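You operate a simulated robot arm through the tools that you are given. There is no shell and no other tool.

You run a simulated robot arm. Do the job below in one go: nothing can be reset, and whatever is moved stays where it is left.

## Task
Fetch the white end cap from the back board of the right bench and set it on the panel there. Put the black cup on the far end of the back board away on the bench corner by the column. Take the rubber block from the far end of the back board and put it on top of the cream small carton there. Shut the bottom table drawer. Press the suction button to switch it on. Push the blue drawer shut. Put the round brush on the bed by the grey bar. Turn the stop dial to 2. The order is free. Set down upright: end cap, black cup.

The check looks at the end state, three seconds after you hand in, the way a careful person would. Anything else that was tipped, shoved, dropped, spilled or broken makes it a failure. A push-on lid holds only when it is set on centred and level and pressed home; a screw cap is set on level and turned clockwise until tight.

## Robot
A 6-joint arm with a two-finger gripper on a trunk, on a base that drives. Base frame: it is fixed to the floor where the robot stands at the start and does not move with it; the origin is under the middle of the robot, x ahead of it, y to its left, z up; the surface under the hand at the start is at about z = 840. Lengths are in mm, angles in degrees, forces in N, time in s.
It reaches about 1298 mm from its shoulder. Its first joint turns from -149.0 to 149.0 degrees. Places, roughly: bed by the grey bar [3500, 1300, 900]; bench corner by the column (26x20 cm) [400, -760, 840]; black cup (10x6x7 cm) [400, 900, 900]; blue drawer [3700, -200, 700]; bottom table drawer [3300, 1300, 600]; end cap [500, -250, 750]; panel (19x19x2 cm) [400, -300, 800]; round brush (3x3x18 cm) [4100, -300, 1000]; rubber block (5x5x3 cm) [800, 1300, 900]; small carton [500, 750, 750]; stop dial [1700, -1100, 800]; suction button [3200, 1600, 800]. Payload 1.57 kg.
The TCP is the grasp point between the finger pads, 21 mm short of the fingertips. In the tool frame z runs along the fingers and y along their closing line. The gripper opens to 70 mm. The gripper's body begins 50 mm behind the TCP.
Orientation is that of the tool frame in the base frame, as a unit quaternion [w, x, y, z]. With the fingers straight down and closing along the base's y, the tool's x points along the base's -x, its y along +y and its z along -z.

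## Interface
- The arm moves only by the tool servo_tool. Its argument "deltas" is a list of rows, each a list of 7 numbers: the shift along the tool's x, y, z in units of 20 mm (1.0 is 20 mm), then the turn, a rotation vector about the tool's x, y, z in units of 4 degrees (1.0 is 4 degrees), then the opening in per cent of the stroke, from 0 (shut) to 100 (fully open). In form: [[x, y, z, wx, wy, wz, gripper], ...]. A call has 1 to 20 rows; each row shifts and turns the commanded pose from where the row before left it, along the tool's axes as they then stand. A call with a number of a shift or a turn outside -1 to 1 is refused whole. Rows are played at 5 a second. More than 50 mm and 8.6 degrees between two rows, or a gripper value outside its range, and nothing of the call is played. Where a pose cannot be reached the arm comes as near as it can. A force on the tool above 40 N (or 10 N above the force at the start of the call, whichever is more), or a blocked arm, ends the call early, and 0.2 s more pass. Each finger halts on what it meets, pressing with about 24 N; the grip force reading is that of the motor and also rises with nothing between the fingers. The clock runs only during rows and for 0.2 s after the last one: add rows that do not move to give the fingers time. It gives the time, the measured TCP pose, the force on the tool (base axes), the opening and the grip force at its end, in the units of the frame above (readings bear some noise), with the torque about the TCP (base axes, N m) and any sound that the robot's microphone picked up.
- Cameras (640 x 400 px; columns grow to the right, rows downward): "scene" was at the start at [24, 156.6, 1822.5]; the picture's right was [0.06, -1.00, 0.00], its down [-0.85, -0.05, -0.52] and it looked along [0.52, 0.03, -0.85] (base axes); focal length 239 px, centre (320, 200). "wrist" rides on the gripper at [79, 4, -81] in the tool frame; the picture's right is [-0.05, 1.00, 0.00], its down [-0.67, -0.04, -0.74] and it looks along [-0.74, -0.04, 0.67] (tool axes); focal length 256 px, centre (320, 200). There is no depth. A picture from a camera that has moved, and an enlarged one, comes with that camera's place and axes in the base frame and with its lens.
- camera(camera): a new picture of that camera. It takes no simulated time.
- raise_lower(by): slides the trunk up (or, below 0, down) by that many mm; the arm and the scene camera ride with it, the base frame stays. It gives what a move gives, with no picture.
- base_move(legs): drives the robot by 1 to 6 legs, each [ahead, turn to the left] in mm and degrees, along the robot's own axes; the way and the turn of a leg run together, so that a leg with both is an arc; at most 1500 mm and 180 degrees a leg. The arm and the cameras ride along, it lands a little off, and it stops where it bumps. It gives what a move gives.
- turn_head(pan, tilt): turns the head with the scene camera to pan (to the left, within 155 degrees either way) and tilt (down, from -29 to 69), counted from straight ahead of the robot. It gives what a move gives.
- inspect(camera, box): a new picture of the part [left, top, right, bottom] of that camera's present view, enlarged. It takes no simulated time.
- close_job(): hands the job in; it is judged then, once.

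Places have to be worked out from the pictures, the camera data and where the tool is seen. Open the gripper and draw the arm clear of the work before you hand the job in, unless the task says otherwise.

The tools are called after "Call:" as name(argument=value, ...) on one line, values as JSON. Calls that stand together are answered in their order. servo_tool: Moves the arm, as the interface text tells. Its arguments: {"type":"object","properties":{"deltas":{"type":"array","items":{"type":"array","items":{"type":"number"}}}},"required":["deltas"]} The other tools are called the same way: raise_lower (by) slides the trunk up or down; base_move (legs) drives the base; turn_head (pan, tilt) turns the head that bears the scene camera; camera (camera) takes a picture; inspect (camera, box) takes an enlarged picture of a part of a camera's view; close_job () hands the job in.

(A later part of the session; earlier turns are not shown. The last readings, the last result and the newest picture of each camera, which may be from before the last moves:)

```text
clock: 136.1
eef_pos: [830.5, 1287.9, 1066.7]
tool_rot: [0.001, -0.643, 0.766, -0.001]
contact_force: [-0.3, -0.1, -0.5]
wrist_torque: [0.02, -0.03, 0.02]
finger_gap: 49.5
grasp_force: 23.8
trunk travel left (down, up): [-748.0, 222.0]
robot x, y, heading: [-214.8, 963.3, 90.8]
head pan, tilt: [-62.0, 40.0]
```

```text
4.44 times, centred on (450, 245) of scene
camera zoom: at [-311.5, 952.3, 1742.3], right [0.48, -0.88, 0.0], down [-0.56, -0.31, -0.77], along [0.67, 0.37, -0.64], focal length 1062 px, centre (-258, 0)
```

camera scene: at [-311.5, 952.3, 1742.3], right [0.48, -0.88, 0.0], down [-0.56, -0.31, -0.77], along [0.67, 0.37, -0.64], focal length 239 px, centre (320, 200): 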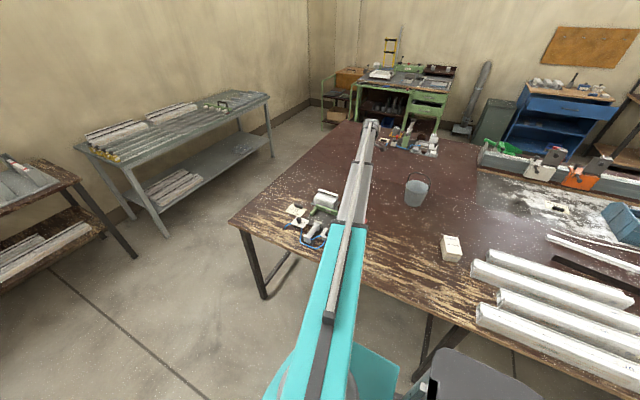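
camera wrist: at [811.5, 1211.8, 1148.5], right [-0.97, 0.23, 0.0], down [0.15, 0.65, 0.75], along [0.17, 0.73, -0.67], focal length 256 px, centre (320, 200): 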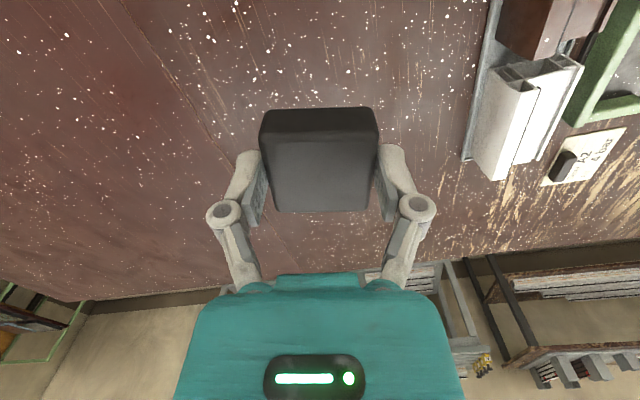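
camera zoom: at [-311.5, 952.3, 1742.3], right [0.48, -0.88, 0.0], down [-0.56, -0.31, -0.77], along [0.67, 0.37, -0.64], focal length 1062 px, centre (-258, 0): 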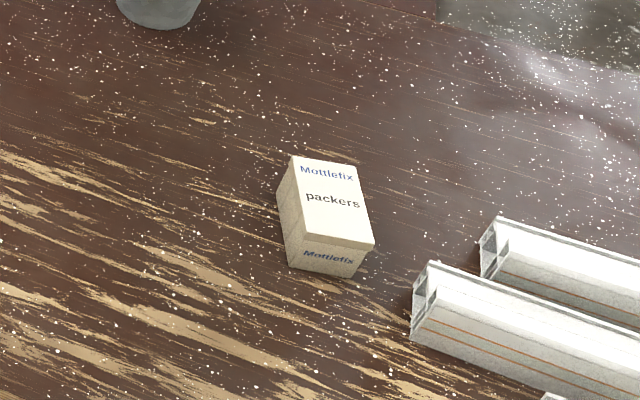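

Carton: about 109×65 mm, centre ≈ (592, 760), top ≈ 890, yaw ≈ +12°. I raise a little and move the arm past the bucket to view the carton with the wrist camera.

Call:
raise_lower(by=60)

Call:
servo_tool(deltas=[[1, 0.142, 0, 0, 0, 0, 0], [1, 0.142, 0, 0, 0, 0, 0], [1, 0.142, 0, 0, 0, 0, 0], [1, 0.142, 0, 0, 0, 0, 0], [1, 0.142, 0, 0, 0, 0, 0], [1, 0.142, 0, 0, 0, 0, 0], [1, 0.142, 0, 0, 0, 0, 0], [1, 0.142, 0, 0, 0, 0, 0], [1, 0.142, 0, 0, 0, 0, 0], [1, 0.142, 0, 0, 0, 0, 0], [1, 0.142, 0, 0, 0, 0, 0], [1, 0.142, 0, 0, 0, 0, 0], [1, 0.142, 0, 0, 0, 0, 0], [1, 0.142, 0, 0, 0, 0, 0], [1, 0.142, 0, 0, 0, 0, 0], [1, 0.142, 0, 0, 0, 0, 0], [1, 0.142, 0, 0, 0, 0, 0], [1, 0.142, 0, 0, 0, 0, 0], [1, 0.142, 0, 0, 0, 0, 0], [1, 0.142, 0, 0, 0, 0, 0]])

Call:
servo_tool(deltas=[[1, 0.142, 0, 0, 0, 0, 0], [1, 0.142, 0, 0, 0, 0, 0], [1, 0.142, 0, 0, 0, 0, 0], [1, 0.142, 0, 0, 0, 0, 0], [1, 0.142, 0, 0, 0, 0, 0], [1, 0.142, 0, 0, 0, 0, 0], [1, 0.142, 0, 0, 0, 0, 0], [1, 0.142, 0, 0, 0, 0, 0], [1, 0.142, 0, 0, 0, 0, 0], [1, 0.142, 0, 0, 0, 0, 0], [1, 0.142, 0, 0, 0, 0, 0], [1, 0.142, 0, 0, 0, 0, 0], [1, 0.142, 0, 0, 0, 0, 0], [1, 0.142, 0, 0, 0, 0, 0], [1, 0.142, 0, 0, 0, 0, 0], [0, 0, 0, 0, 0, 0, 0]])

Call:
camera(camera="wrist")

```text
clock: 137.1
eef_pos: [830.9, 1288.1, 1127.2]
tool_rot: [0.0, -0.643, 0.766, 0.0]
contact_force: [0.4, 0.8, -0.9]
wrist_torque: [0.01, 0.0, -0.03]
finger_gap: 49.6
grasp_force: 24.4
trunk travel left (down, up): [-808.0, 162.0]
robot x, y, heading: [-215.0, 960.1, 90.9]
head pan, tilt: [-62.0, 40.0]
```

```text
clock: 141.3
eef_pos: [705.5, 903.0, 1127.1]
tool_rot: [0.001, -0.643, 0.766, 0.0]
contact_force: [-0.6, -0.7, -0.7]
wrist_torque: [-0.02, 0.04, 0.02]
finger_gap: 49.2
grasp_force: 24.0
trunk travel left (down, up): [-808.0, 162.0]
robot x, y, heading: [-217.5, 959.7, 90.7]
head pan, tilt: [-62.0, 40.0]
```

```text
clock: 144.7
eef_pos: [611.0, 613.5, 1127.1]
tool_rot: [0.001, -0.643, 0.765, 0.0]
contact_force: [0.0, -0.4, -0.9]
wrist_torque: [0.04, 0.0, -0.02]
finger_gap: 49.3
grasp_force: 23.7
trunk travel left (down, up): [-808.0, 162.0]
robot x, y, heading: [-215.4, 957.5, 90.9]
head pan, tilt: [-62.0, 40.0]
```

```text
taken
camera wrist: at [592.7, 537.8, 1208.6], right [-0.97, 0.23, 0.0], down [0.15, 0.65, 0.75], along [0.17, 0.73, -0.67], focal length 256 px, centre (320, 200)
```

wrist: 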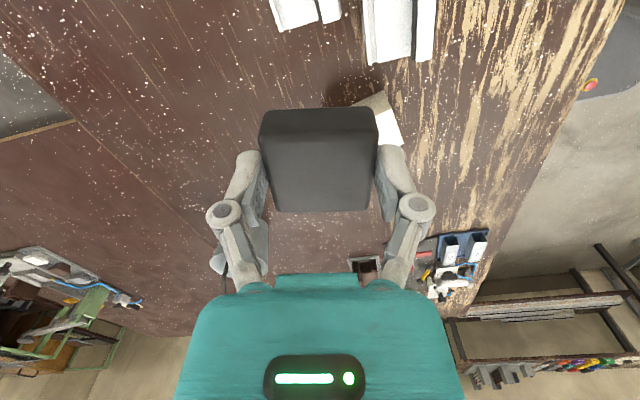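

The held block hides the carton. I rotate the tool −22° to match the carton and move closer so the carton shows above the block in the image.

Call:
servo_tool(deltas=[[0, 0, 0, 0, 0, -0.92, 0], [0, 0, 0, 0, 0, -0.92, 0], [0, 0, 0, 0, 0, -0.92, 0], [0, 0, 0, 0, 0, -0.92, 0], [0, 0, 0, 0, 0, -0.92, 0], [0, 0, 0, 0, 0, -0.92, 0], [-0.9, -0.03, 0, 0, 0, 0, 0], [-0.9, -0.03, 0, 0, 0, 0, 0], [-0.9, -0.03, 0, 0, 0, 0, 0], [-0.9, -0.03, 0, 0, 0, 0, 0], [-0.9, -0.03, 0, 0, 0, 0, 0], [-0.9, -0.03, 0, 0, 0, 0, 0], [0, 0, 0, 0, 0, 0, 0]])

Call:
camera(camera="wrist")

Call:
inspect(camera="wrist", box=[240, 20, 400, 120])

```text
clock: 147.5
eef_pos: [592.9, 720.9, 1126.4]
tool_rot: [-0.001, 0.777, -0.629, 0.0]
contact_force: [0.0, -0.2, -0.8]
wrist_torque: [-0.02, 0.02, -0.01]
finger_gap: 49.3
grasp_force: 23.8
trunk travel left (down, up): [-808.0, 162.0]
robot x, y, heading: [-218.1, 964.0, 91.0]
head pan, tilt: [-62.0, 40.0]
```

```text
taken
camera wrist: at [604.6, 643.7, 1208.6], right [-0.99, -0.16, 0.0], down [-0.11, 0.66, 0.75], along [-0.12, 0.74, -0.67], focal length 256 px, centre (320, 200)
```

wrist: 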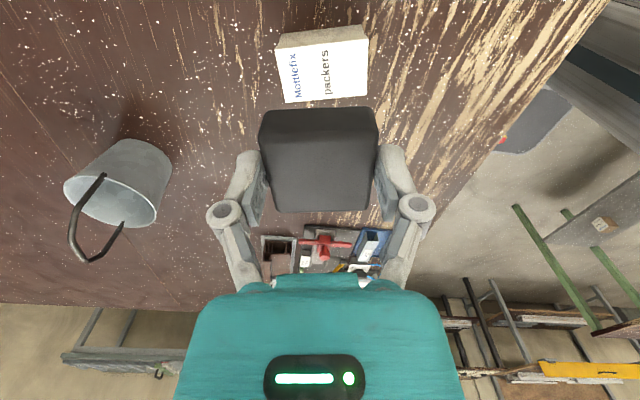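

```text
4.00 times, centred on (320, 70) of wrist
camera zoom: at [604.6, 643.7, 1208.6], right [-0.99, -0.16, 0.0], down [-0.11, 0.66, 0.75], along [-0.12, 0.74, -0.67], focal length 1024 px, centre (320, 720)
```

zoom: 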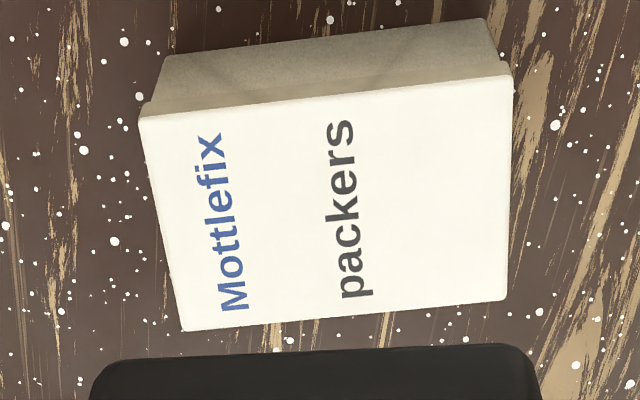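

Carton top ≈ z 900, centre ≈ (581, 765), aligned with the tool now. I move over the centre and lower to just above it.

Call:
servo_tool(deltas=[[-0.76, 0.04, 0, 0, 0, 0, 0], [-0.76, 0.04, 0, 0, 0, 0, 0], [-0.76, 0.04, 0, 0, 0, 0, 0], [0, 0, 0, 0, 0, 0, 0]])

Call:
raise_lower(by=-180)

Call:
camera(camera="wrist")

Call:
inspect(camera="scene", box=[380, 140, 540, 260])

```text
clock: 148.5
eef_pos: [578.8, 766.3, 1126.4]
tool_rot: [-0.001, 0.777, -0.629, 0.001]
contact_force: [-0.1, -0.3, -0.8]
wrist_torque: [-0.02, -0.01, -0.01]
finger_gap: 49.3
grasp_force: 24.2
trunk travel left (down, up): [-808.0, 162.0]
robot x, y, heading: [-217.8, 959.2, 90.8]
head pan, tilt: [-62.0, 40.0]
```

```text
clock: 150.5
eef_pos: [580.6, 767.1, 947.8]
tool_rot: [-0.001, 0.777, -0.629, 0.0]
contact_force: [0.3, 0.3, -0.1]
wrist_torque: [0.01, 0.01, 0.0]
finger_gap: 49.4
grasp_force: 24.1
trunk travel left (down, up): [-628.0, 342.0]
robot x, y, heading: [-218.4, 956.1, 90.8]
head pan, tilt: [-62.0, 40.0]
```

```text
taken
camera wrist: at [591.9, 689.0, 1028.7], right [-0.99, -0.16, 0.0], down [-0.11, 0.66, 0.75], along [-0.12, 0.74, -0.67], focal length 256 px, centre (320, 200)
```

wrist: 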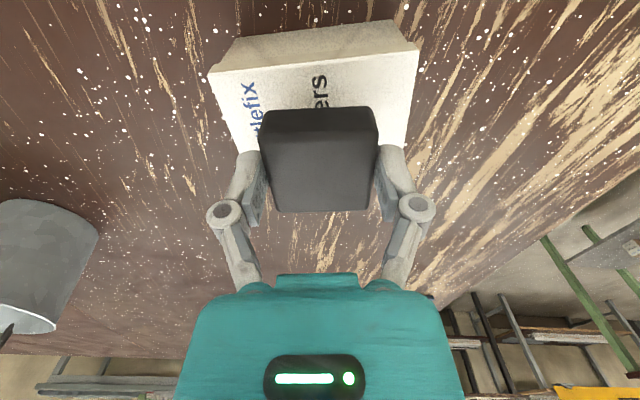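

```text
3.33 times, centred on (460, 200) of scene
camera zoom: at [-311.7, 951.9, 1622.3], right [0.48, -0.88, 0.0], down [-0.56, -0.31, -0.77], along [0.67, 0.37, -0.64], focal length 796 px, centre (-147, 200)
```

zoom: 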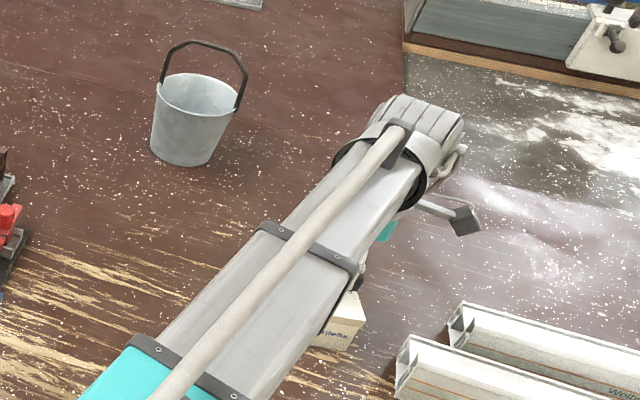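

Everything lines up. I lower to contact in small steps.

Call:
raise_lower(by=-17)

Call:
raise_lower(by=-2)

Call:
raise_lower(by=-2)

Call:
camera(camera="wrist")

```text
clock: 151.1
eef_pos: [581.0, 766.4, 930.4]
tool_rot: [-0.001, 0.778, -0.629, 0.001]
contact_force: [0.1, 0.0, -0.6]
wrist_torque: [0.0, 0.01, 0.02]
finger_gap: 49.3
grasp_force: 24.2
trunk travel left (down, up): [-611.0, 359.0]
robot x, y, heading: [-217.0, 955.7, 90.7]
head pan, tilt: [-62.0, 40.0]
```

```text
clock: 151.7
eef_pos: [579.4, 766.0, 927.9]
tool_rot: [-0.001, 0.778, -0.629, 0.001]
contact_force: [0.6, -0.3, -0.2]
wrist_torque: [-0.01, 0.03, 0.01]
finger_gap: 49.1
grasp_force: 23.8
trunk travel left (down, up): [-609.0, 361.0]
robot x, y, heading: [-219.1, 959.7, 90.8]
head pan, tilt: [-62.0, 40.0]
```

```text
clock: 152.2
eef_pos: [579.8, 767.2, 927.0]
tool_rot: [-0.001, 0.778, -0.628, 0.001]
contact_force: [5.8, -0.1, 20.3]
wrist_torque: [0.01, -0.06, -0.03]
finger_gap: 49.4
grasp_force: 23.9
trunk travel left (down, up): [-607.0, 363.0]
robot x, y, heading: [-214.3, 956.7, 91.1]
head pan, tilt: [-62.0, 40.0]
```

```text
taken
camera wrist: at [591.5, 689.2, 1009.1], right [-0.99, -0.16, 0.0], down [-0.11, 0.66, 0.74], along [-0.11, 0.74, -0.67], focal length 256 px, centre (320, 200)
```

wrist: 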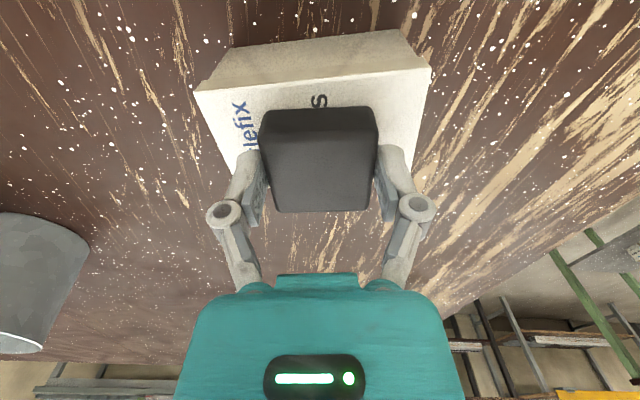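

Contact at TCP 927 as predicted. I release and raise.

Call:
servo_tool(deltas=[[0, 0, 0, 0, 0, 0, 100], [0, 0, 0, 0, 0, 0, 100], [0, 0, 0, 0, 0, 0, 100], [0, 0, 0, 0, 0, 0, 100]])

Call:
raise_lower(by=220)

Call:
camera(camera="wrist")

```text
clock: 153.2
eef_pos: [579.9, 766.4, 925.1]
tool_rot: [-0.001, 0.778, -0.629, 0.0]
contact_force: [-0.8, 0.5, -0.8]
wrist_torque: [-0.04, -0.02, 0.02]
finger_gap: 70.1
grasp_force: 0.0
trunk travel left (down, up): [-607.0, 363.0]
robot x, y, heading: [-217.1, 960.1, 90.7]
head pan, tilt: [-62.0, 40.0]
```

```text
clock: 155.5
eef_pos: [581.0, 766.1, 1146.3]
tool_rot: [-0.001, 0.778, -0.628, 0.001]
contact_force: [-0.4, -0.3, 0.5]
wrist_torque: [0.0, -0.01, 0.0]
finger_gap: 70.3
grasp_force: 0.1
trunk travel left (down, up): [-827.0, 143.0]
robot x, y, heading: [-223.1, 960.8, 90.9]
head pan, tilt: [-62.0, 40.0]
```

```text
taken
camera wrist: at [592.0, 689.0, 1227.6], right [-0.99, -0.16, 0.0], down [-0.11, 0.66, 0.75], along [-0.12, 0.74, -0.67], focal length 256 px, centre (320, 200)
```

wrist: 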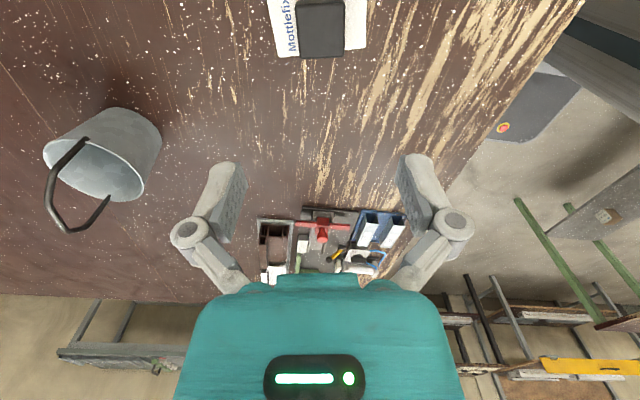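

The rubber block sits on the carton. Now I fold the arm in front of the robot before driving around the bench's left end.

Call:
servo_tool(deltas=[[-0.965, 0.515, 0, 0, 0, 0, 100], [-0.965, 0.515, 0, 0, 0, 0, 100], [-0.965, 0.515, 0, 0, 0, 0, 100], [-0.965, 0.515, 0, 0, 0, 0, 100], [-0.965, 0.515, 0, 0, 0, 0, 100], [-0.965, 0.515, 0, 0, 0, 0, 100], [-0.965, 0.515, 0, 0, 0, 0, 100], [-0.965, 0.515, 0, 0, 0, 0, 100], [-0.965, 0.515, 0, 0, 0, 0, 100], [-0.965, 0.515, 0, 0, 0, 0, 100], [-0.965, 0.515, 0, 0, 0, 0, 100], [-0.965, 0.515, 0, 0, 0, 0, 100], [-0.965, 0.515, 0, 0, 0, 0, 100], [-0.965, 0.515, 0, 0, 0, 0, 100]])

Call:
servo_tool(deltas=[[-1, 0.167, 0, 0, 0, 0, 100], [-1, 0.167, 0, 0, 0, 0, 100], [-1, 0.167, 0, 0, 0, 0, 100], [-1, 0.167, 0, 0, 0, 0, 100], [-1, 0.167, 0, 0, 0, 0, 100], [-1, 0.167, 0, 0, 0, 0, 100], [-1, 0.167, 0, 0, 0, 0, 100], [-1, 0.167, 0, 0, 0, 0, 100], [-1, 0.167, 0, 0, 0, 0, 100], [-1, 0.167, 0, 0, 0, 0, 100], [-1, 0.167, 0, 0, 0, 0, 100], [-1, 0.167, 0, 0, 0, 0, 100], [-1, 0.167, 0, 0, 0, 0, 100], [-1, 0.167, 0, 0, 0, 0, 100], [-1, 0.167, 0, 0, 0, 0, 100], [-1, 0.167, 0, 0, 0, 0, 100], [-1, 0.167, 0, 0, 0, 0, 100], [-1, 0.167, 0, 0, 0, 0, 100], [-1, 0.167, 0, 0, 0, 0, 100], [-1, 0.167, 0, 0, 0, 0, 100]])

Call:
servo_tool(deltas=[[-0.92, 0.98, 0, 0, 0, 0, 100], [-0.92, 0.98, 0, 0, 0, 0, 100], [-0.92, 0.98, 0, 0, 0, 0, 100], [-0.92, 0.98, 0, 0, 0, 0, 100], [-0.92, 0.98, 0, 0, 0, 0, 100], [-0.92, 0.98, 0, 0, 0, 0, 100], [-0.92, 0.98, 0, 0, 0, 0, 100], [-0.92, 0.98, 0, 0, 0, 0, 100], [-0.92, 0.98, 0, 0, 0, 0, 100], [-0.92, 0.98, 0, 0, 0, 0, 100], [-0.92, 0.98, 0, 0, 0, 0, 100], [-0.92, 0.98, 0, 0, 0, 0, 100], [-0.92, 0.98, 0, 0, 0, 0, 100], [-0.364, 1, 0, 0, 0, 0, 100], [-0.364, 1, 0, 0, 0, 0, 100], [-0.364, 1, 0, 0, 0, 0, 100], [-0.364, 1, 0, 0, 0, 0, 100], [-0.364, 1, 0, 0, 0, 0, 100], [-0.364, 1, 0, 0, 0, 0, 100], [-0.364, 1, 0, 0, 0, 0, 100]])

Call:
turn_head(pan=0, tilt=30)

Call:
camera(camera="scene")

Call:
turn_head(pan=-80, tilt=30)

Call:
camera(camera="scene")

```text
clock: 158.5
eef_pos: [381.4, 1000.6, 1146.4]
tool_rot: [-0.001, 0.777, -0.629, 0.001]
contact_force: [1.0, -0.2, -1.2]
wrist_torque: [0.0, 0.0, -0.02]
finger_gap: 69.8
grasp_force: 0.0
trunk travel left (down, up): [-827.0, 143.0]
robot x, y, heading: [-220.6, 957.6, 91.0]
head pan, tilt: [-62.0, 40.0]
```

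```text
clock: 162.7
eef_pos: [234.3, 1378.2, 1145.9]
tool_rot: [-0.001, 0.777, -0.629, 0.001]
contact_force: [-0.6, -0.1, -0.3]
wrist_torque: [0.03, -0.03, 0.0]
finger_gap: 69.7
grasp_force: 0.0
trunk travel left (down, up): [-827.0, 143.0]
robot x, y, heading: [-216.8, 962.0, 91.0]
head pan, tilt: [-62.0, 40.0]
```

```text
clock: 166.9
eef_pos: [-212.8, 1579.9, 1146.7]
tool_rot: [0.0, 0.777, -0.629, 0.0]
contact_force: [-0.1, 0.3, 0.5]
wrist_torque: [-0.02, -0.01, -0.02]
finger_gap: 70.0
grasp_force: 0.1
trunk travel left (down, up): [-827.0, 143.0]
robot x, y, heading: [-220.8, 958.1, 90.8]
head pan, tilt: [-62.0, 40.0]
```

```text
clock: 168.2
eef_pos: [-212.4, 1579.0, 1146.6]
tool_rot: [-0.002, 0.778, -0.628, 0.001]
contact_force: [0.1, -0.1, 0.4]
wrist_torque: [0.01, 0.01, 0.04]
finger_gap: 70.0
grasp_force: 0.1
trunk travel left (down, up): [-827.0, 143.0]
robot x, y, heading: [-214.7, 960.6, 90.9]
head pan, tilt: [0.0, 30.0]
```

```text
taken
camera scene: at [-387.6, 1001.8, 1836.6], right [1.0, 0.01, 0.0], down [0.01, -0.5, -0.87], along [-0.01, 0.87, -0.5], focal length 239 px, centre (320, 200)
```

scene: 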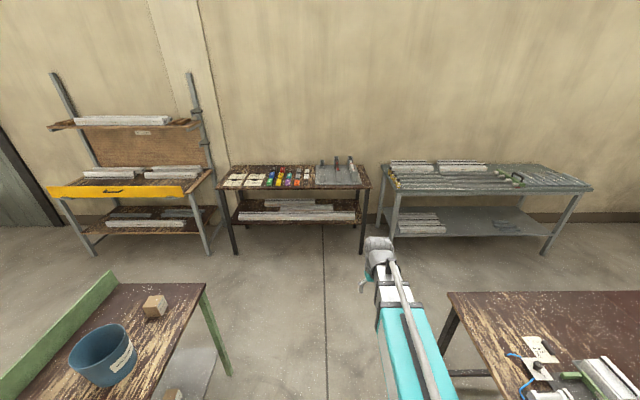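

```text
clock: 169.8
eef_pos: [-213.2, 1580.7, 1145.2]
tool_rot: [0.0, 0.778, -0.629, 0.0]
contact_force: [0.7, 0.3, -0.2]
wrist_torque: [-0.02, 0.03, -0.06]
finger_gap: 69.8
grasp_force: 0.0
trunk travel left (down, up): [-827.0, 143.0]
robot x, y, heading: [-216.8, 959.3, 91.0]
head pan, tilt: [-80.0, 30.0]
```

```text
taken
camera scene: at [-297.6, 928.4, 1836.7], right [0.19, -0.98, 0.0], down [-0.49, -0.09, -0.87], along [0.85, 0.16, -0.5], focal length 239 px, centre (320, 200)
```

scene: 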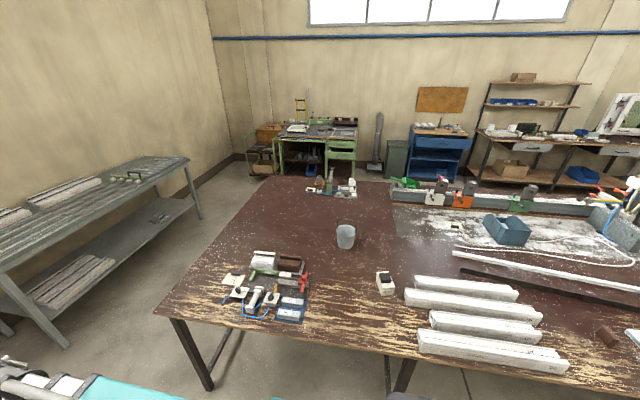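

The aisle at the left end is about 1 m wide (y 1800–2800). I drive: ahead to y≈2300, turn right, then ahead along the aisle.

Call:
base_move(legs=[[1340, 0], [0, -91], [1500, 0]])

Call:
turn_head(pan=-30, tilt=25)

Call:
camera(camera="scene")

```text
clock: 192.3
eef_pos: [1876.2, 2305.7, 1146.1]
tool_rot: [0.0, -0.102, 0.995, -0.001]
contact_force: [-0.2, -0.3, -0.5]
wrist_torque: [0.02, -0.02, -0.02]
finger_gap: 70.0
grasp_force: 0.1
trunk travel left (down, up): [-827.0, 143.0]
robot x, y, heading: [1254.5, 2316.2, 0.4]
head pan, tilt: [-80.0, 30.0]
```

```text
clock: 193.5
eef_pos: [1875.1, 2305.5, 1146.2]
tool_rot: [0.0, -0.102, 0.995, -0.001]
contact_force: [0.0, 0.0, 0.4]
wrist_torque: [0.02, 0.03, 0.02]
finger_gap: 69.9
grasp_force: 0.0
trunk travel left (down, up): [-827.0, 143.0]
robot x, y, heading: [1254.2, 2315.0, 0.6]
head pan, tilt: [-30.0, 25.0]
```

```text
taken
camera scene: at [1288.6, 2440.4, 1844.6], right [-0.49, -0.87, 0.0], down [-0.37, 0.21, -0.91], along [0.79, -0.45, -0.42], focal length 239 px, centre (320, 200)
```

scene: 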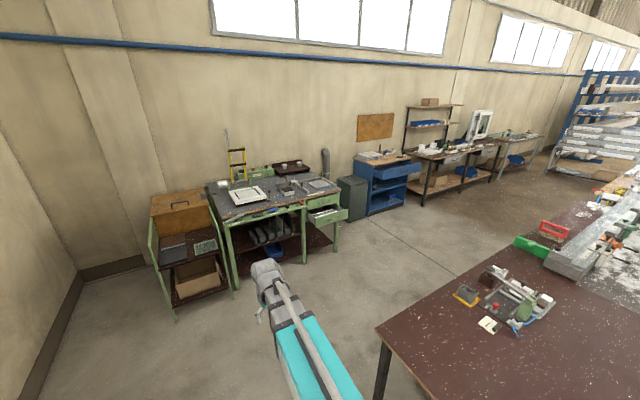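

The green table is ahead. I zoom in on the table and the blue cabinet.

Call:
inspect(camera="scene", box=[140, 130, 360, 320])

Call:
inspect(camera="scene", box=[330, 120, 450, 230])

```text
2.11 times, centred on (250, 225) of scene
camera zoom: at [1288.6, 2440.4, 1844.6], right [-0.49, -0.87, 0.0], down [-0.37, 0.21, -0.91], along [0.79, -0.45, -0.42], focal length 503 px, centre (467, 147)
```

zoom: 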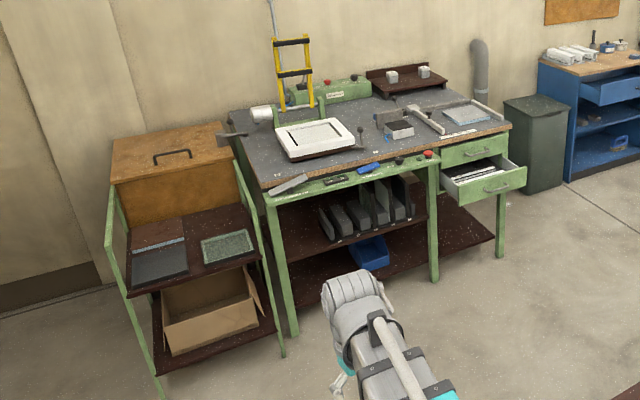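

```text
3.64 times, centred on (390, 175) of scene
camera zoom: at [1288.6, 2440.4, 1844.6], right [-0.49, -0.87, 0.0], down [-0.37, 0.21, -0.91], along [0.79, -0.45, -0.42], focal length 869 px, centre (66, 291)
```

zoom: 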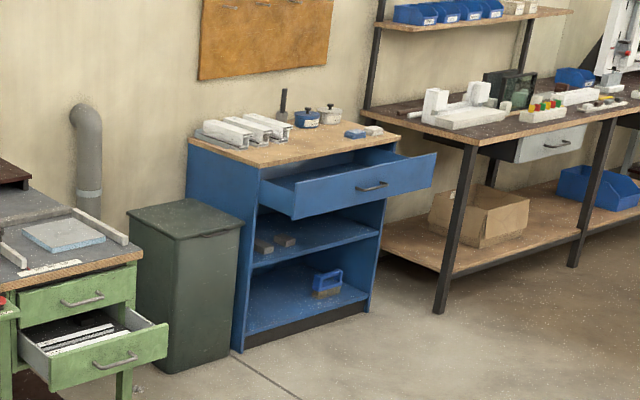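

The bottom drawer of the green table is open, and the brush appears to stand on the blue cabinet. I drive to stand in front of the green table.

Call:
base_move(legs=[[1000, 0], [0, -90], [700, 0], [0, 90]])

Call:
turn_head(pan=10, tilt=38)

Call:
camera(camera="scene")

Call:
turn_head(pan=-25, tilt=38)

Call:
camera(camera="scene")

```text
clock: 215.5
eef_pos: [2886.9, 1600.7, 1146.2]
tool_rot: [0.0, -0.095, 0.995, -0.001]
contact_force: [-1.6, 0.1, 0.0]
wrist_torque: [0.01, 0.01, 0.01]
finger_gap: 70.2
grasp_force: 0.0
trunk travel left (down, up): [-827.0, 143.0]
robot x, y, heading: [2269.1, 1593.5, -0.4]
head pan, tilt: [-30.0, 25.0]
```

```text
clock: 216.6
eef_pos: [2887.1, 1599.3, 1145.2]
tool_rot: [0.001, -0.096, 0.995, -0.001]
contact_force: [0.0, -0.2, 0.8]
wrist_torque: [0.0, 0.01, -0.02]
finger_gap: 70.4
grasp_force: 0.0
trunk travel left (down, up): [-827.0, 143.0]
robot x, y, heading: [2266.4, 1591.0, -0.7]
head pan, tilt: [10.0, 38.0]
```

```text
taken
camera scene: at [2309.5, 1775.9, 1824.3], right [0.16, -0.99, 0.0], down [-0.61, -0.1, -0.79], along [0.78, 0.13, -0.62], focal length 239 px, centre (320, 200)
```

scene: 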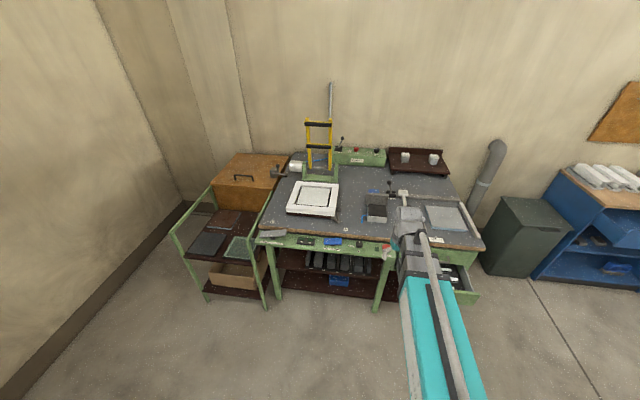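

```text
clock: 217.6
eef_pos: [2887.7, 1599.2, 1145.1]
tool_rot: [0.001, -0.094, 0.996, -0.001]
contact_force: [-0.6, 0.4, -0.4]
wrist_torque: [0.04, -0.01, 0.01]
finger_gap: 69.7
grasp_force: 0.1
trunk travel left (down, up): [-827.0, 143.0]
robot x, y, heading: [2272.7, 1590.1, -0.5]
head pan, tilt: [-25.0, 38.0]
```

```text
taken
camera scene: at [2302.2, 1724.9, 1824.3], right [-0.43, -0.9, 0.0], down [-0.56, 0.27, -0.79], along [0.71, -0.34, -0.62], focal length 239 px, centre (320, 200)
```

scene: 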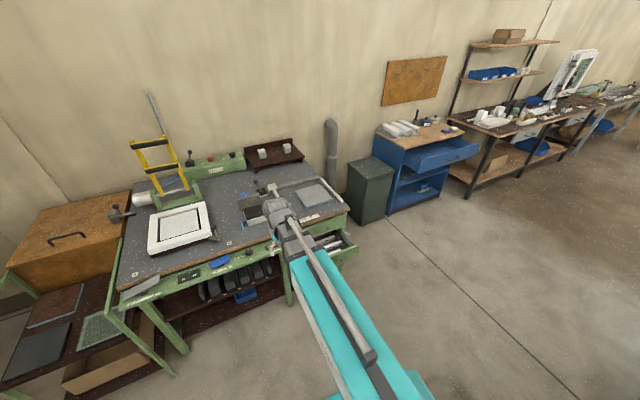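

I zoom in on the front strip and the far console for labels.

Call:
inspect(camera="scene", box=[100, 200, 290, 320])

Call:
inspect(camera="scene", box=[110, 130, 360, 270])

Call:
inspect(camera="scene", box=[220, 170, 370, 270])

```text
3.33 times, centred on (195, 260) of scene
camera zoom: at [2302.2, 1724.9, 1824.3], right [-0.43, -0.9, 0.0], down [-0.56, 0.27, -0.79], along [0.71, -0.34, -0.62], focal length 796 px, centre (737, 0)
```

zoom: 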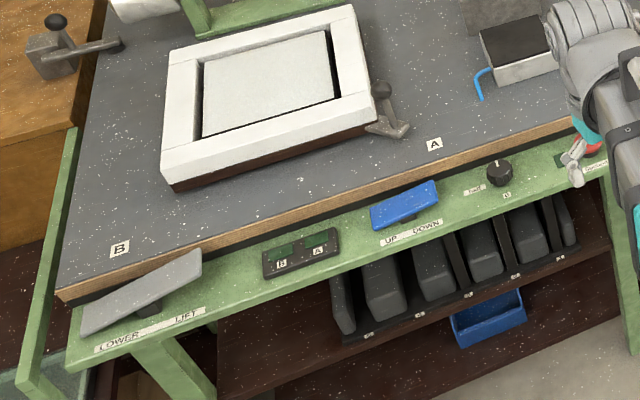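

```text
2.56 times, centred on (235, 200) of scene
camera zoom: at [2302.2, 1724.9, 1824.3], right [-0.43, -0.9, 0.0], down [-0.56, 0.27, -0.79], along [0.71, -0.34, -0.62], focal length 612 px, centre (538, 200)
```

zoom: 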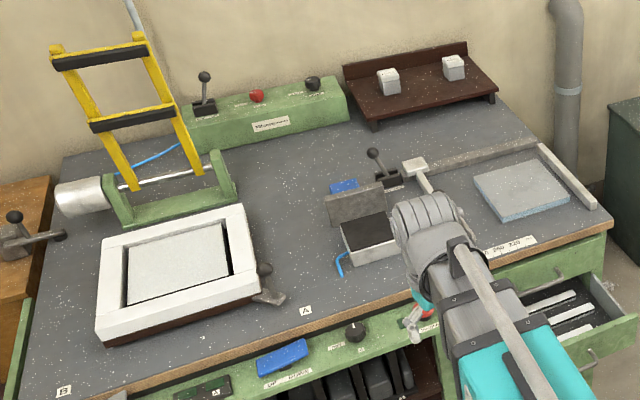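

```text
4.00 times, centred on (295, 220) of scene
camera zoom: at [2302.2, 1724.9, 1824.3], right [-0.43, -0.9, 0.0], down [-0.56, 0.27, -0.79], along [0.71, -0.34, -0.62], focal length 956 px, centre (420, 120)
```

zoom: 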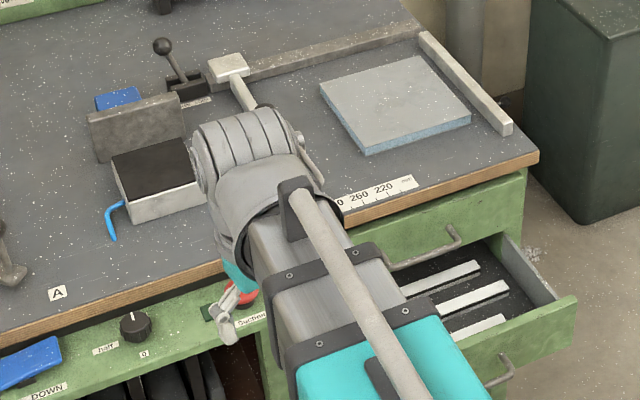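

I swing the arm aside to the left to expose the suction button and the drawer.

Call:
servo_tool(deltas=[[0.05, 1, 0, 0, 0, 0, 100], [0.05, 1, 0, 0, 0, 0, 100], [0.05, 1, 0, 0, 0, 0, 100], [0.05, 1, 0, 0, 0, 0, 100], [0.05, 1, 0, 0, 0, 0, 100], [0.05, 1, 0, 0, 0, 0, 100], [0.05, 1, 0, 0, 0, 0, 100], [0.05, 1, 0, 0, 0, 0, 100], [0.05, 1, 0, 0, 0, 0, 100], [0.05, 1, 0, 0, 0, 0, 100], [0.05, 1, 0, 0, 0, 0, 100], [0.05, 1, 0, 0, 0, 0, 100], [0.05, 1, 0, 0, 0, 0, 100], [0.05, 1, 0, 0, 0, 0, 100], [0.05, 1, 0, 0, 0, 0, 100], [0.05, 1, 0, 0, 0, 0, 100], [0.05, 1, 0, 0, 0, 0, 100], [0.05, 1, 0, 0, 0, 0, 100], [0, 0, 0, 0, 0, 0, 100]])

Call:
turn_head(pan=-15, tilt=42)

Call:
camera(camera="scene")

Call:
inspect(camera="scene", box=[260, 140, 420, 260])

```text
clock: 221.6
eef_pos: [2801.2, 1948.2, 1146.4]
tool_rot: [0.0, -0.095, 0.995, -0.001]
contact_force: [-0.1, -0.4, 0.3]
wrist_torque: [-0.01, 0.01, 0.01]
finger_gap: 70.0
grasp_force: 0.1
trunk travel left (down, up): [-827.0, 143.0]
robot x, y, heading: [2267.3, 1591.7, -0.4]
head pan, tilt: [-25.0, 38.0]
```

```text
clock: 222.3
eef_pos: [2801.4, 1949.5, 1147.1]
tool_rot: [0.0, -0.095, 0.995, 0.0]
contact_force: [0.2, 0.2, 0.3]
wrist_torque: [0.0, 0.0, 0.01]
finger_gap: 69.9
grasp_force: 0.0
trunk travel left (down, up): [-827.0, 143.0]
robot x, y, heading: [2268.2, 1596.6, -0.4]
head pan, tilt: [-15.0, 42.0]
```

```text
taken
camera scene: at [2304.8, 1739.6, 1818.4], right [-0.27, -0.96, 0.0], down [-0.64, 0.18, -0.74], along [0.72, -0.2, -0.67], focal length 239 px, centre (320, 200)
```

scene: 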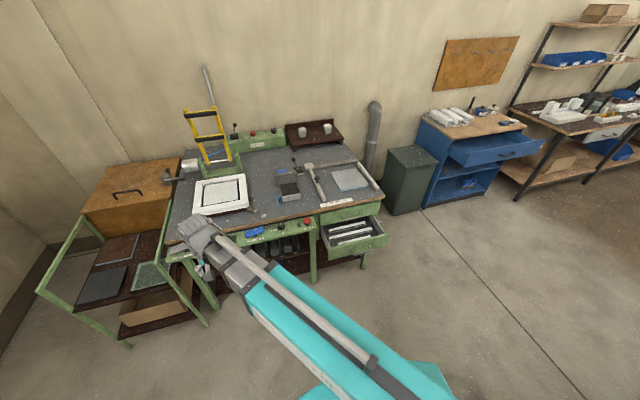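

```text
3.33 times, centred on (340, 200) of scene
camera zoom: at [2304.8, 1739.6, 1818.4], right [-0.27, -0.96, 0.0], down [-0.64, 0.18, -0.74], along [0.72, -0.2, -0.67], focal length 796 px, centre (253, 200)
```

zoom: 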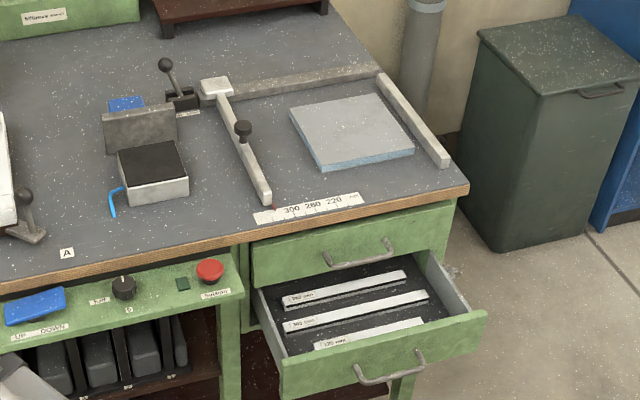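

The red mushroom labelled "Suction" is on the front strip, and the open lower drawer front is around x≈3095, y≈1277. I bring the arm in front of the drawer, straighten the tool yaw, and test tilting the fingers forward.

Call:
servo_tool(deltas=[[-0.07, -1, 0, 0, 0, 0, 0], [-0.07, -1, 0, 0, 0, 0, 0], [-0.07, -1, 0, 0, 0, 0, 0], [-0.07, -1, 0, 0, 0, 0, 0], [-0.07, -1, 0, 0, 0, 0, 0], [-0.07, -1, 0, 0, 0, 0, 0], [-0.07, -1, 0, 0, 0, 0, 0], [-0.07, -1, 0, 0, 0, 0, 0], [-0.07, -1, 0, 0, 0, 0, 0], [-0.07, -1, 0, 0, 0, 0, 0], [-0.07, -1, 0, 0, 0, 0, 0], [-0.07, -1, 0, 0, 0, 0, 0], [-0.07, -1, 0, 0, 0, 0, 0], [-0.07, -1, 0, 0, 0, 0, 0], [-0.07, -1, 0, 0, 0, 0, 0], [-0.07, -1, 0, 0, 0, 0, 0], [-0.07, -1, 0, 0, 0, 0, 0], [-0.07, -1, 0, 0, 0, 0, 0], [-0.07, -1, 0, 0, 0, 0, 0], [-0.07, -1, 0, 0, 0, 0, 0]])

Call:
servo_tool(deltas=[[-0.07, -1, 0, 0, 0, 0, 0], [-0.07, -1, 0, 0, 0, 0, 0], [-0.07, -1, 0, 0, 0, 0, 0], [-0.07, -1, 0, 0, 0, 0, 0], [-0.07, -1, 0, 0, 0, 0, 0], [-0.07, -1, 0, 0, 0, 0, 0], [-0.07, -1, 0, 0, 0, 0, 0], [-0.07, -1, 0, 0, 0, 0, 0], [-0.07, -1, 0, 0, 0, 0, 0], [-0.07, -1, 0, 0, 0, 0, 0], [-0.07, -1, 0, 0, 0, 0, 0], [-0.07, -1, 0, 0, 0, 0, 0], [-0.07, -1, 0, 0, 0, 0, 0], [-0.07, -1, 0, 0, 0, 0, 0], [-0.07, -1, 0, 0, 0, 0, 0], [0, 0, 0, 0, 0, 0.9, 0], [0, 0, 0, 0, 0, 0.9, 0], [0, 0, 0, 0, 0, 0.9, 0]])

Call:
servo_tool(deltas=[[0, 0, 0, 0, -1, 0, 0], [0, 0, 0, 0, -1, 0, 0], [0, 0, 0, 0, -1, 0, 0], [0, 0, 0, 0, -1, 0, 0], [0, 0, 0, 0, -1, 0, 0], [0, 0, 0, 0, 0, 0, 0]])

Call:
camera(camera="wrist")

```text
clock: 226.5
eef_pos: [2905.1, 1560.5, 1146.3]
tool_rot: [0.0, -0.095, 0.995, -0.001]
contact_force: [-0.3, 1.0, 0.9]
wrist_torque: [0.02, 0.0, -0.03]
finger_gap: 0.0
grasp_force: 23.9
trunk travel left (down, up): [-827.0, 143.0]
robot x, y, heading: [2264.1, 1593.1, -0.6]
head pan, tilt: [-15.0, 42.0]
```

```text
clock: 230.3
eef_pos: [2982.4, 1271.5, 1146.4]
tool_rot: [0.0, 0.0, 1.0, -0.001]
contact_force: [0.0, -0.6, 0.1]
wrist_torque: [0.04, 0.0, -0.01]
finger_gap: 0.2
grasp_force: 24.0
trunk travel left (down, up): [-827.0, 143.0]
robot x, y, heading: [2267.8, 1594.4, -0.4]
head pan, tilt: [-15.0, 42.0]
```

```text
clock: 231.7
eef_pos: [2981.9, 1271.9, 1157.4]
tool_rot: [0.175, -0.001, 0.985, -0.001]
contact_force: [0.0, -0.2, 0.6]
wrist_torque: [-0.01, 0.03, -0.05]
finger_gap: 0.0
grasp_force: 23.9
out of reach, approached as far as the arm can: row 3, 4, 5
trunk travel left (down, up): [-827.0, 143.0]
robot x, y, heading: [2268.5, 1589.8, -0.8]
head pan, tilt: [-15.0, 42.0]
```

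```text
taken
camera wrist: at [2879.4, 1276.3, 1206.9], right [0.05, 1.0, 0.02], down [0.37, -0.03, 0.93], along [0.93, -0.04, -0.37], focal length 256 px, centre (320, 200)
```

wrist: 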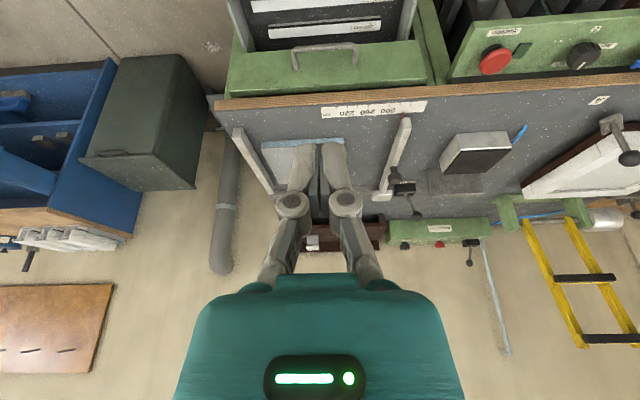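

Tilting works (wrist pivot ≈183 mm above the TCP). I tilt to about 45° so the head stays behind the fingertips, then lower toward the drawer's height and look.

Call:
servo_tool(deltas=[[0, 0, 0, 0, -1, 0, 0], [0, 0, 0, 0, -1, 0, 0], [0, 0, 0, 0, -1, 0, 0], [0, 0, 0, 0, -1, 0, 0], [0, 0, 0, 0, -1, 0, 0], [0, 0, 0, 0, -1, 0, 0], [0, 0, 0, 0, 0, 0, 0]])

Call:
raise_lower(by=-450)

Call:
camera(camera="wrist")

Call:
camera(camera="scene")

```text
clock: 233.3
eef_pos: [2982.8, 1271.1, 1198.3]
tool_rot: [0.375, -0.002, 0.927, 0.001]
contact_force: [0.1, 1.1, 0.4]
wrist_torque: [-0.01, 0.01, 0.02]
finger_gap: 0.0
grasp_force: 24.0
out of reach, approached as far as the arm can: row 1, 2, 3, 4, 5, 6
trunk travel left (down, up): [-827.0, 143.0]
robot x, y, heading: [2267.3, 1590.9, -0.6]
head pan, tilt: [-15.0, 42.0]
```

```text
refused: -450 is not a number from -400 to 400
```

```text
taken
camera wrist: at [2868.0, 1276.6, 1202.1], right [0.04, 1.0, 0.04], down [-0.04, -0.03, 1.0], along [1.0, -0.04, 0.04], focal length 256 px, centre (320, 200)
```

wrist: 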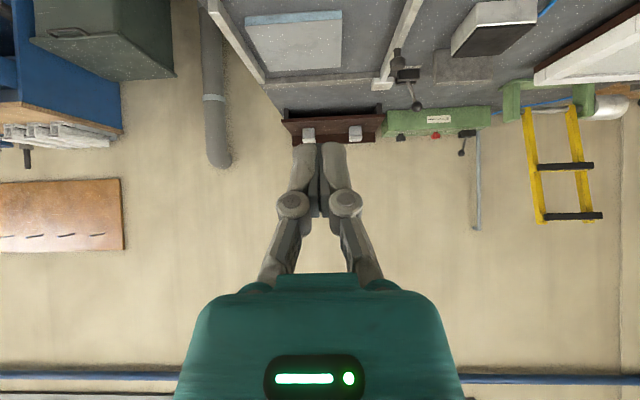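

```text
taken
camera scene: at [2304.9, 1739.5, 1818.4], right [-0.27, -0.96, 0.0], down [-0.64, 0.18, -0.74], along [0.72, -0.2, -0.67], focal length 239 px, centre (320, 200)
```

scene: 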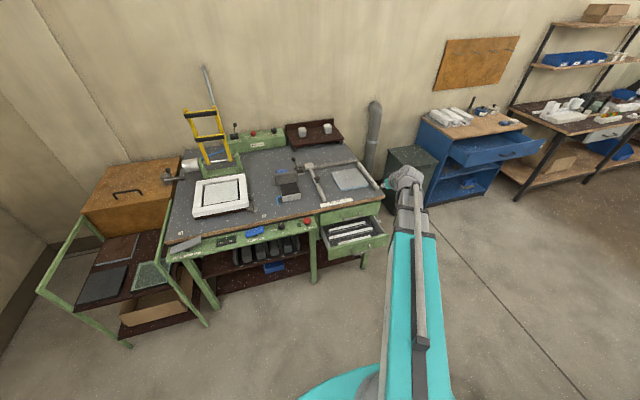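

I lower in two moves to about z 760 and look.

Call:
raise_lower(by=-380)

Call:
camera(camera="wrist")

Call:
camera(camera="scene")

```text
clock: 237.0
eef_pos: [2982.8, 1272.1, 818.3]
tool_rot: [0.375, -0.001, 0.927, 0.0]
contact_force: [0.3, -0.2, -0.6]
wrist_torque: [-0.01, -0.01, -0.02]
finger_gap: 0.2
grasp_force: 24.0
trunk travel left (down, up): [-447.0, 523.0]
robot x, y, heading: [2266.6, 1591.4, -0.5]
head pan, tilt: [-15.0, 42.0]
```

```text
taken
camera wrist: at [2867.8, 1276.7, 822.1], right [0.04, 1.0, 0.04], down [-0.04, -0.03, 1.0], along [1.0, -0.04, 0.04], focal length 256 px, centre (320, 200)
```

wrist: 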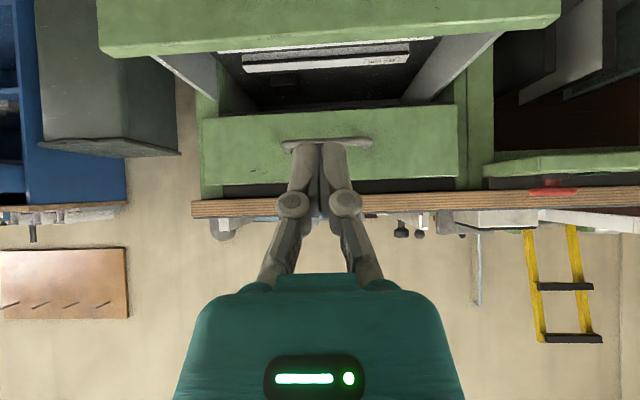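

```text
taken
camera scene: at [2304.8, 1739.6, 1438.4], right [-0.27, -0.96, 0.0], down [-0.64, 0.18, -0.74], along [0.72, -0.2, -0.67], focal length 239 px, centre (320, 200)
```

scene: 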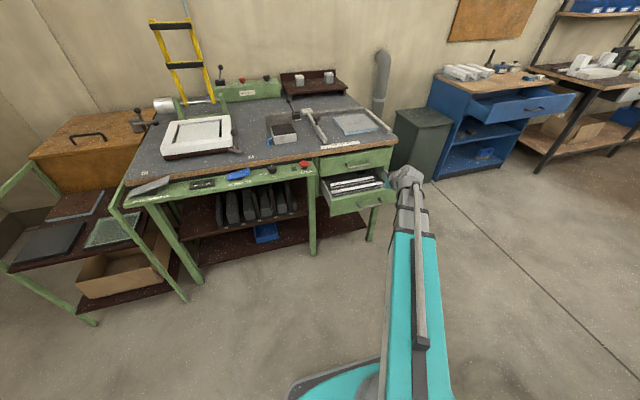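

The lower drawer's face is at x≈3100, top edge z≈683, centre y≈1276. I go down to push height, shift left of the handle, and advance to it.

Call:
raise_lower(by=-163)

Call:
servo_tool(deltas=[[0, 1, 0, 0, 0, 0, 0], [0, 1, 0, 0, 0, 0, 0], [0, 1, 0, 0, 0, 0, 0], [0, 1, 0, 0, 0, 0, 0], [0, 0.3, 0, 0, 0, 0, 0], [-0.719, 0, 0.695, 0, 0, 0, 0], [-0.719, 0, 0.695, 0, 0, 0, 0], [-0.719, 0, 0.695, 0, 0, 0, 0], [0, 0, 0, 0, 0, 0, 0]])

Call:
camera(camera="wrist")

Call:
turn_head(pan=-20, tilt=35)

Call:
inspect(camera="scene", box=[260, 120, 460, 280])

```text
clock: 238.9
eef_pos: [2981.1, 1271.7, 654.7]
tool_rot: [0.374, 0.0, 0.927, -0.001]
contact_force: [0.4, -0.5, -0.5]
wrist_torque: [0.04, 0.02, -0.01]
finger_gap: 0.0
grasp_force: 24.1
trunk travel left (down, up): [-284.0, 686.0]
robot x, y, heading: [2267.5, 1595.7, -0.4]
head pan, tilt: [-15.0, 42.0]
```

```text
clock: 240.9
eef_pos: [3039.9, 1357.8, 654.4]
tool_rot: [0.374, -0.001, 0.927, 0.0]
contact_force: [1.2, -0.3, 0.1]
wrist_torque: [0.01, -0.01, 0.01]
finger_gap: 0.0
grasp_force: 24.1
trunk travel left (down, up): [-284.0, 686.0]
robot x, y, heading: [2267.1, 1592.0, -0.4]
head pan, tilt: [-15.0, 42.0]
```

```text
taken
camera wrist: at [2927.0, 1363.3, 659.1], right [0.04, 1.0, 0.04], down [-0.04, -0.03, 1.0], along [1.0, -0.04, 0.03], focal length 256 px, centre (320, 200)
```

wrist: 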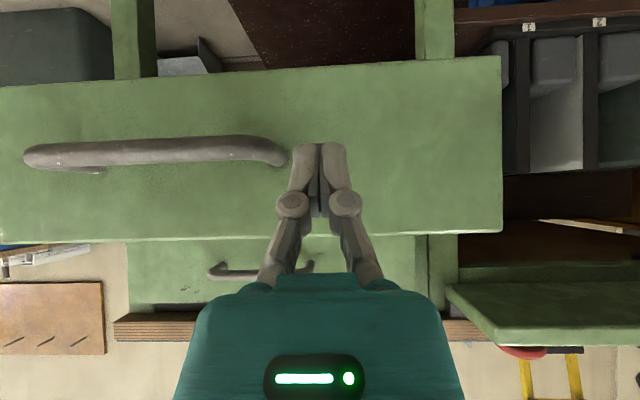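

```text
clock: 241.6
eef_pos: [3041.0, 1357.8, 655.0]
tool_rot: [0.373, -0.001, 0.928, 0.0]
contact_force: [-0.3, 0.6, -0.4]
wrist_torque: [0.01, -0.02, 0.0]
finger_gap: 0.0
grasp_force: 24.0
trunk travel left (down, up): [-284.0, 686.0]
robot x, y, heading: [2267.2, 1591.4, -0.8]
head pan, tilt: [-20.0, 35.0]
```

```text
2.50 times, centred on (360, 200) of scene
camera zoom: at [2306.7, 1731.1, 1285.8], right [-0.35, -0.94, 0.0], down [-0.54, 0.2, -0.82], along [0.77, -0.29, -0.57], focal length 597 px, centre (220, 200)
```

zoom: 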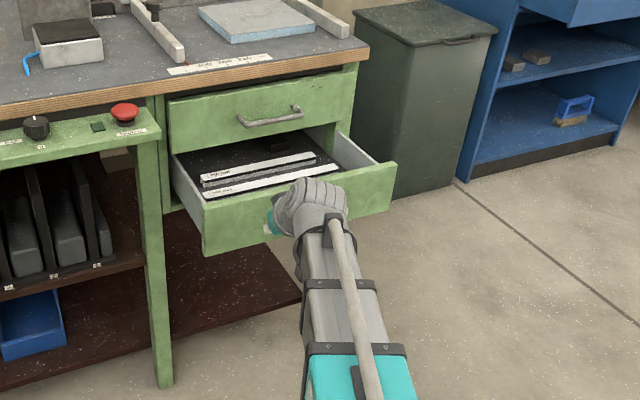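

The fingertips are level with the face, just beside the handle. I shift a bit more and push in +x.

Call:
servo_tool(deltas=[[0, 0.8, 0, 0, 0, 0, 0], [-0.719, 0, 0.695, 0, 0, 0, 0], [-0.719, 0, 0.695, 0, 0, 0, 0], [-0.36, 0, 0.348, 0, 0, 0, 0], [-0.36, 0, 0.348, 0, 0, 0, 0], [-0.36, 0, 0.348, 0, 0, 0, 0], [-0.36, 0, 0.348, 0, 0, 0, 0], [-0.36, 0, 0.348, 0, 0, 0, 0], [-0.36, 0, 0.348, 0, 0, 0, 0], [-0.36, 0, 0.348, 0, 0, 0, 0], [-0.36, 0, 0.348, 0, 0, 0, 0], [-0.36, 0, 0.348, 0, 0, 0, 0], [-0.36, 0, 0.348, 0, 0, 0, 0], [-0.36, 0, 0.348, 0, 0, 0, 0], [-0.36, 0, 0.348, 0, 0, 0, 0]])

Call:
camera(camera="wrist")

Call:
inspect(camera="scene", box=[260, 120, 460, 280])

```text
clock: 244.8
eef_pos: [3202.4, 1373.5, 654.8]
tool_rot: [0.375, 0.0, 0.927, -0.001]
contact_force: [-1.0, -0.3, 0.2]
wrist_torque: [0.01, -0.02, 0.02]
finger_gap: 0.1
grasp_force: 24.0
trunk travel left (down, up): [-284.0, 686.0]
robot x, y, heading: [2267.5, 1592.2, -0.7]
head pan, tilt: [-20.0, 35.0]
```

```text
taken
camera wrist: at [3088.3, 1378.8, 659.1], right [0.04, 1.0, 0.03], down [-0.04, -0.03, 1.0], along [1.0, -0.04, 0.04], focal length 256 px, centre (320, 200)
```

wrist: 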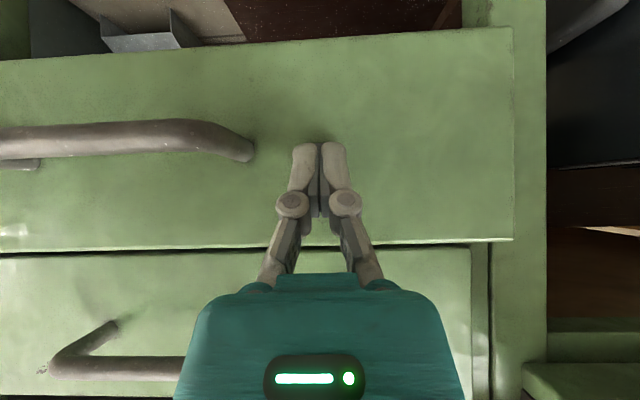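

```text
2.50 times, centred on (360, 200) of scene
camera zoom: at [2306.7, 1731.1, 1285.9], right [-0.35, -0.94, 0.0], down [-0.54, 0.2, -0.82], along [0.77, -0.29, -0.57], focal length 597 px, centre (220, 200)
```

zoom: 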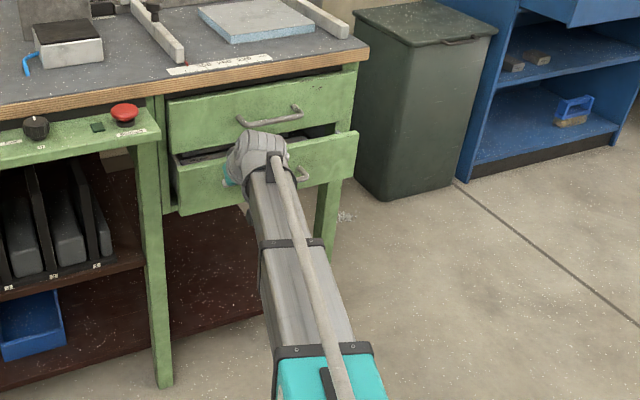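

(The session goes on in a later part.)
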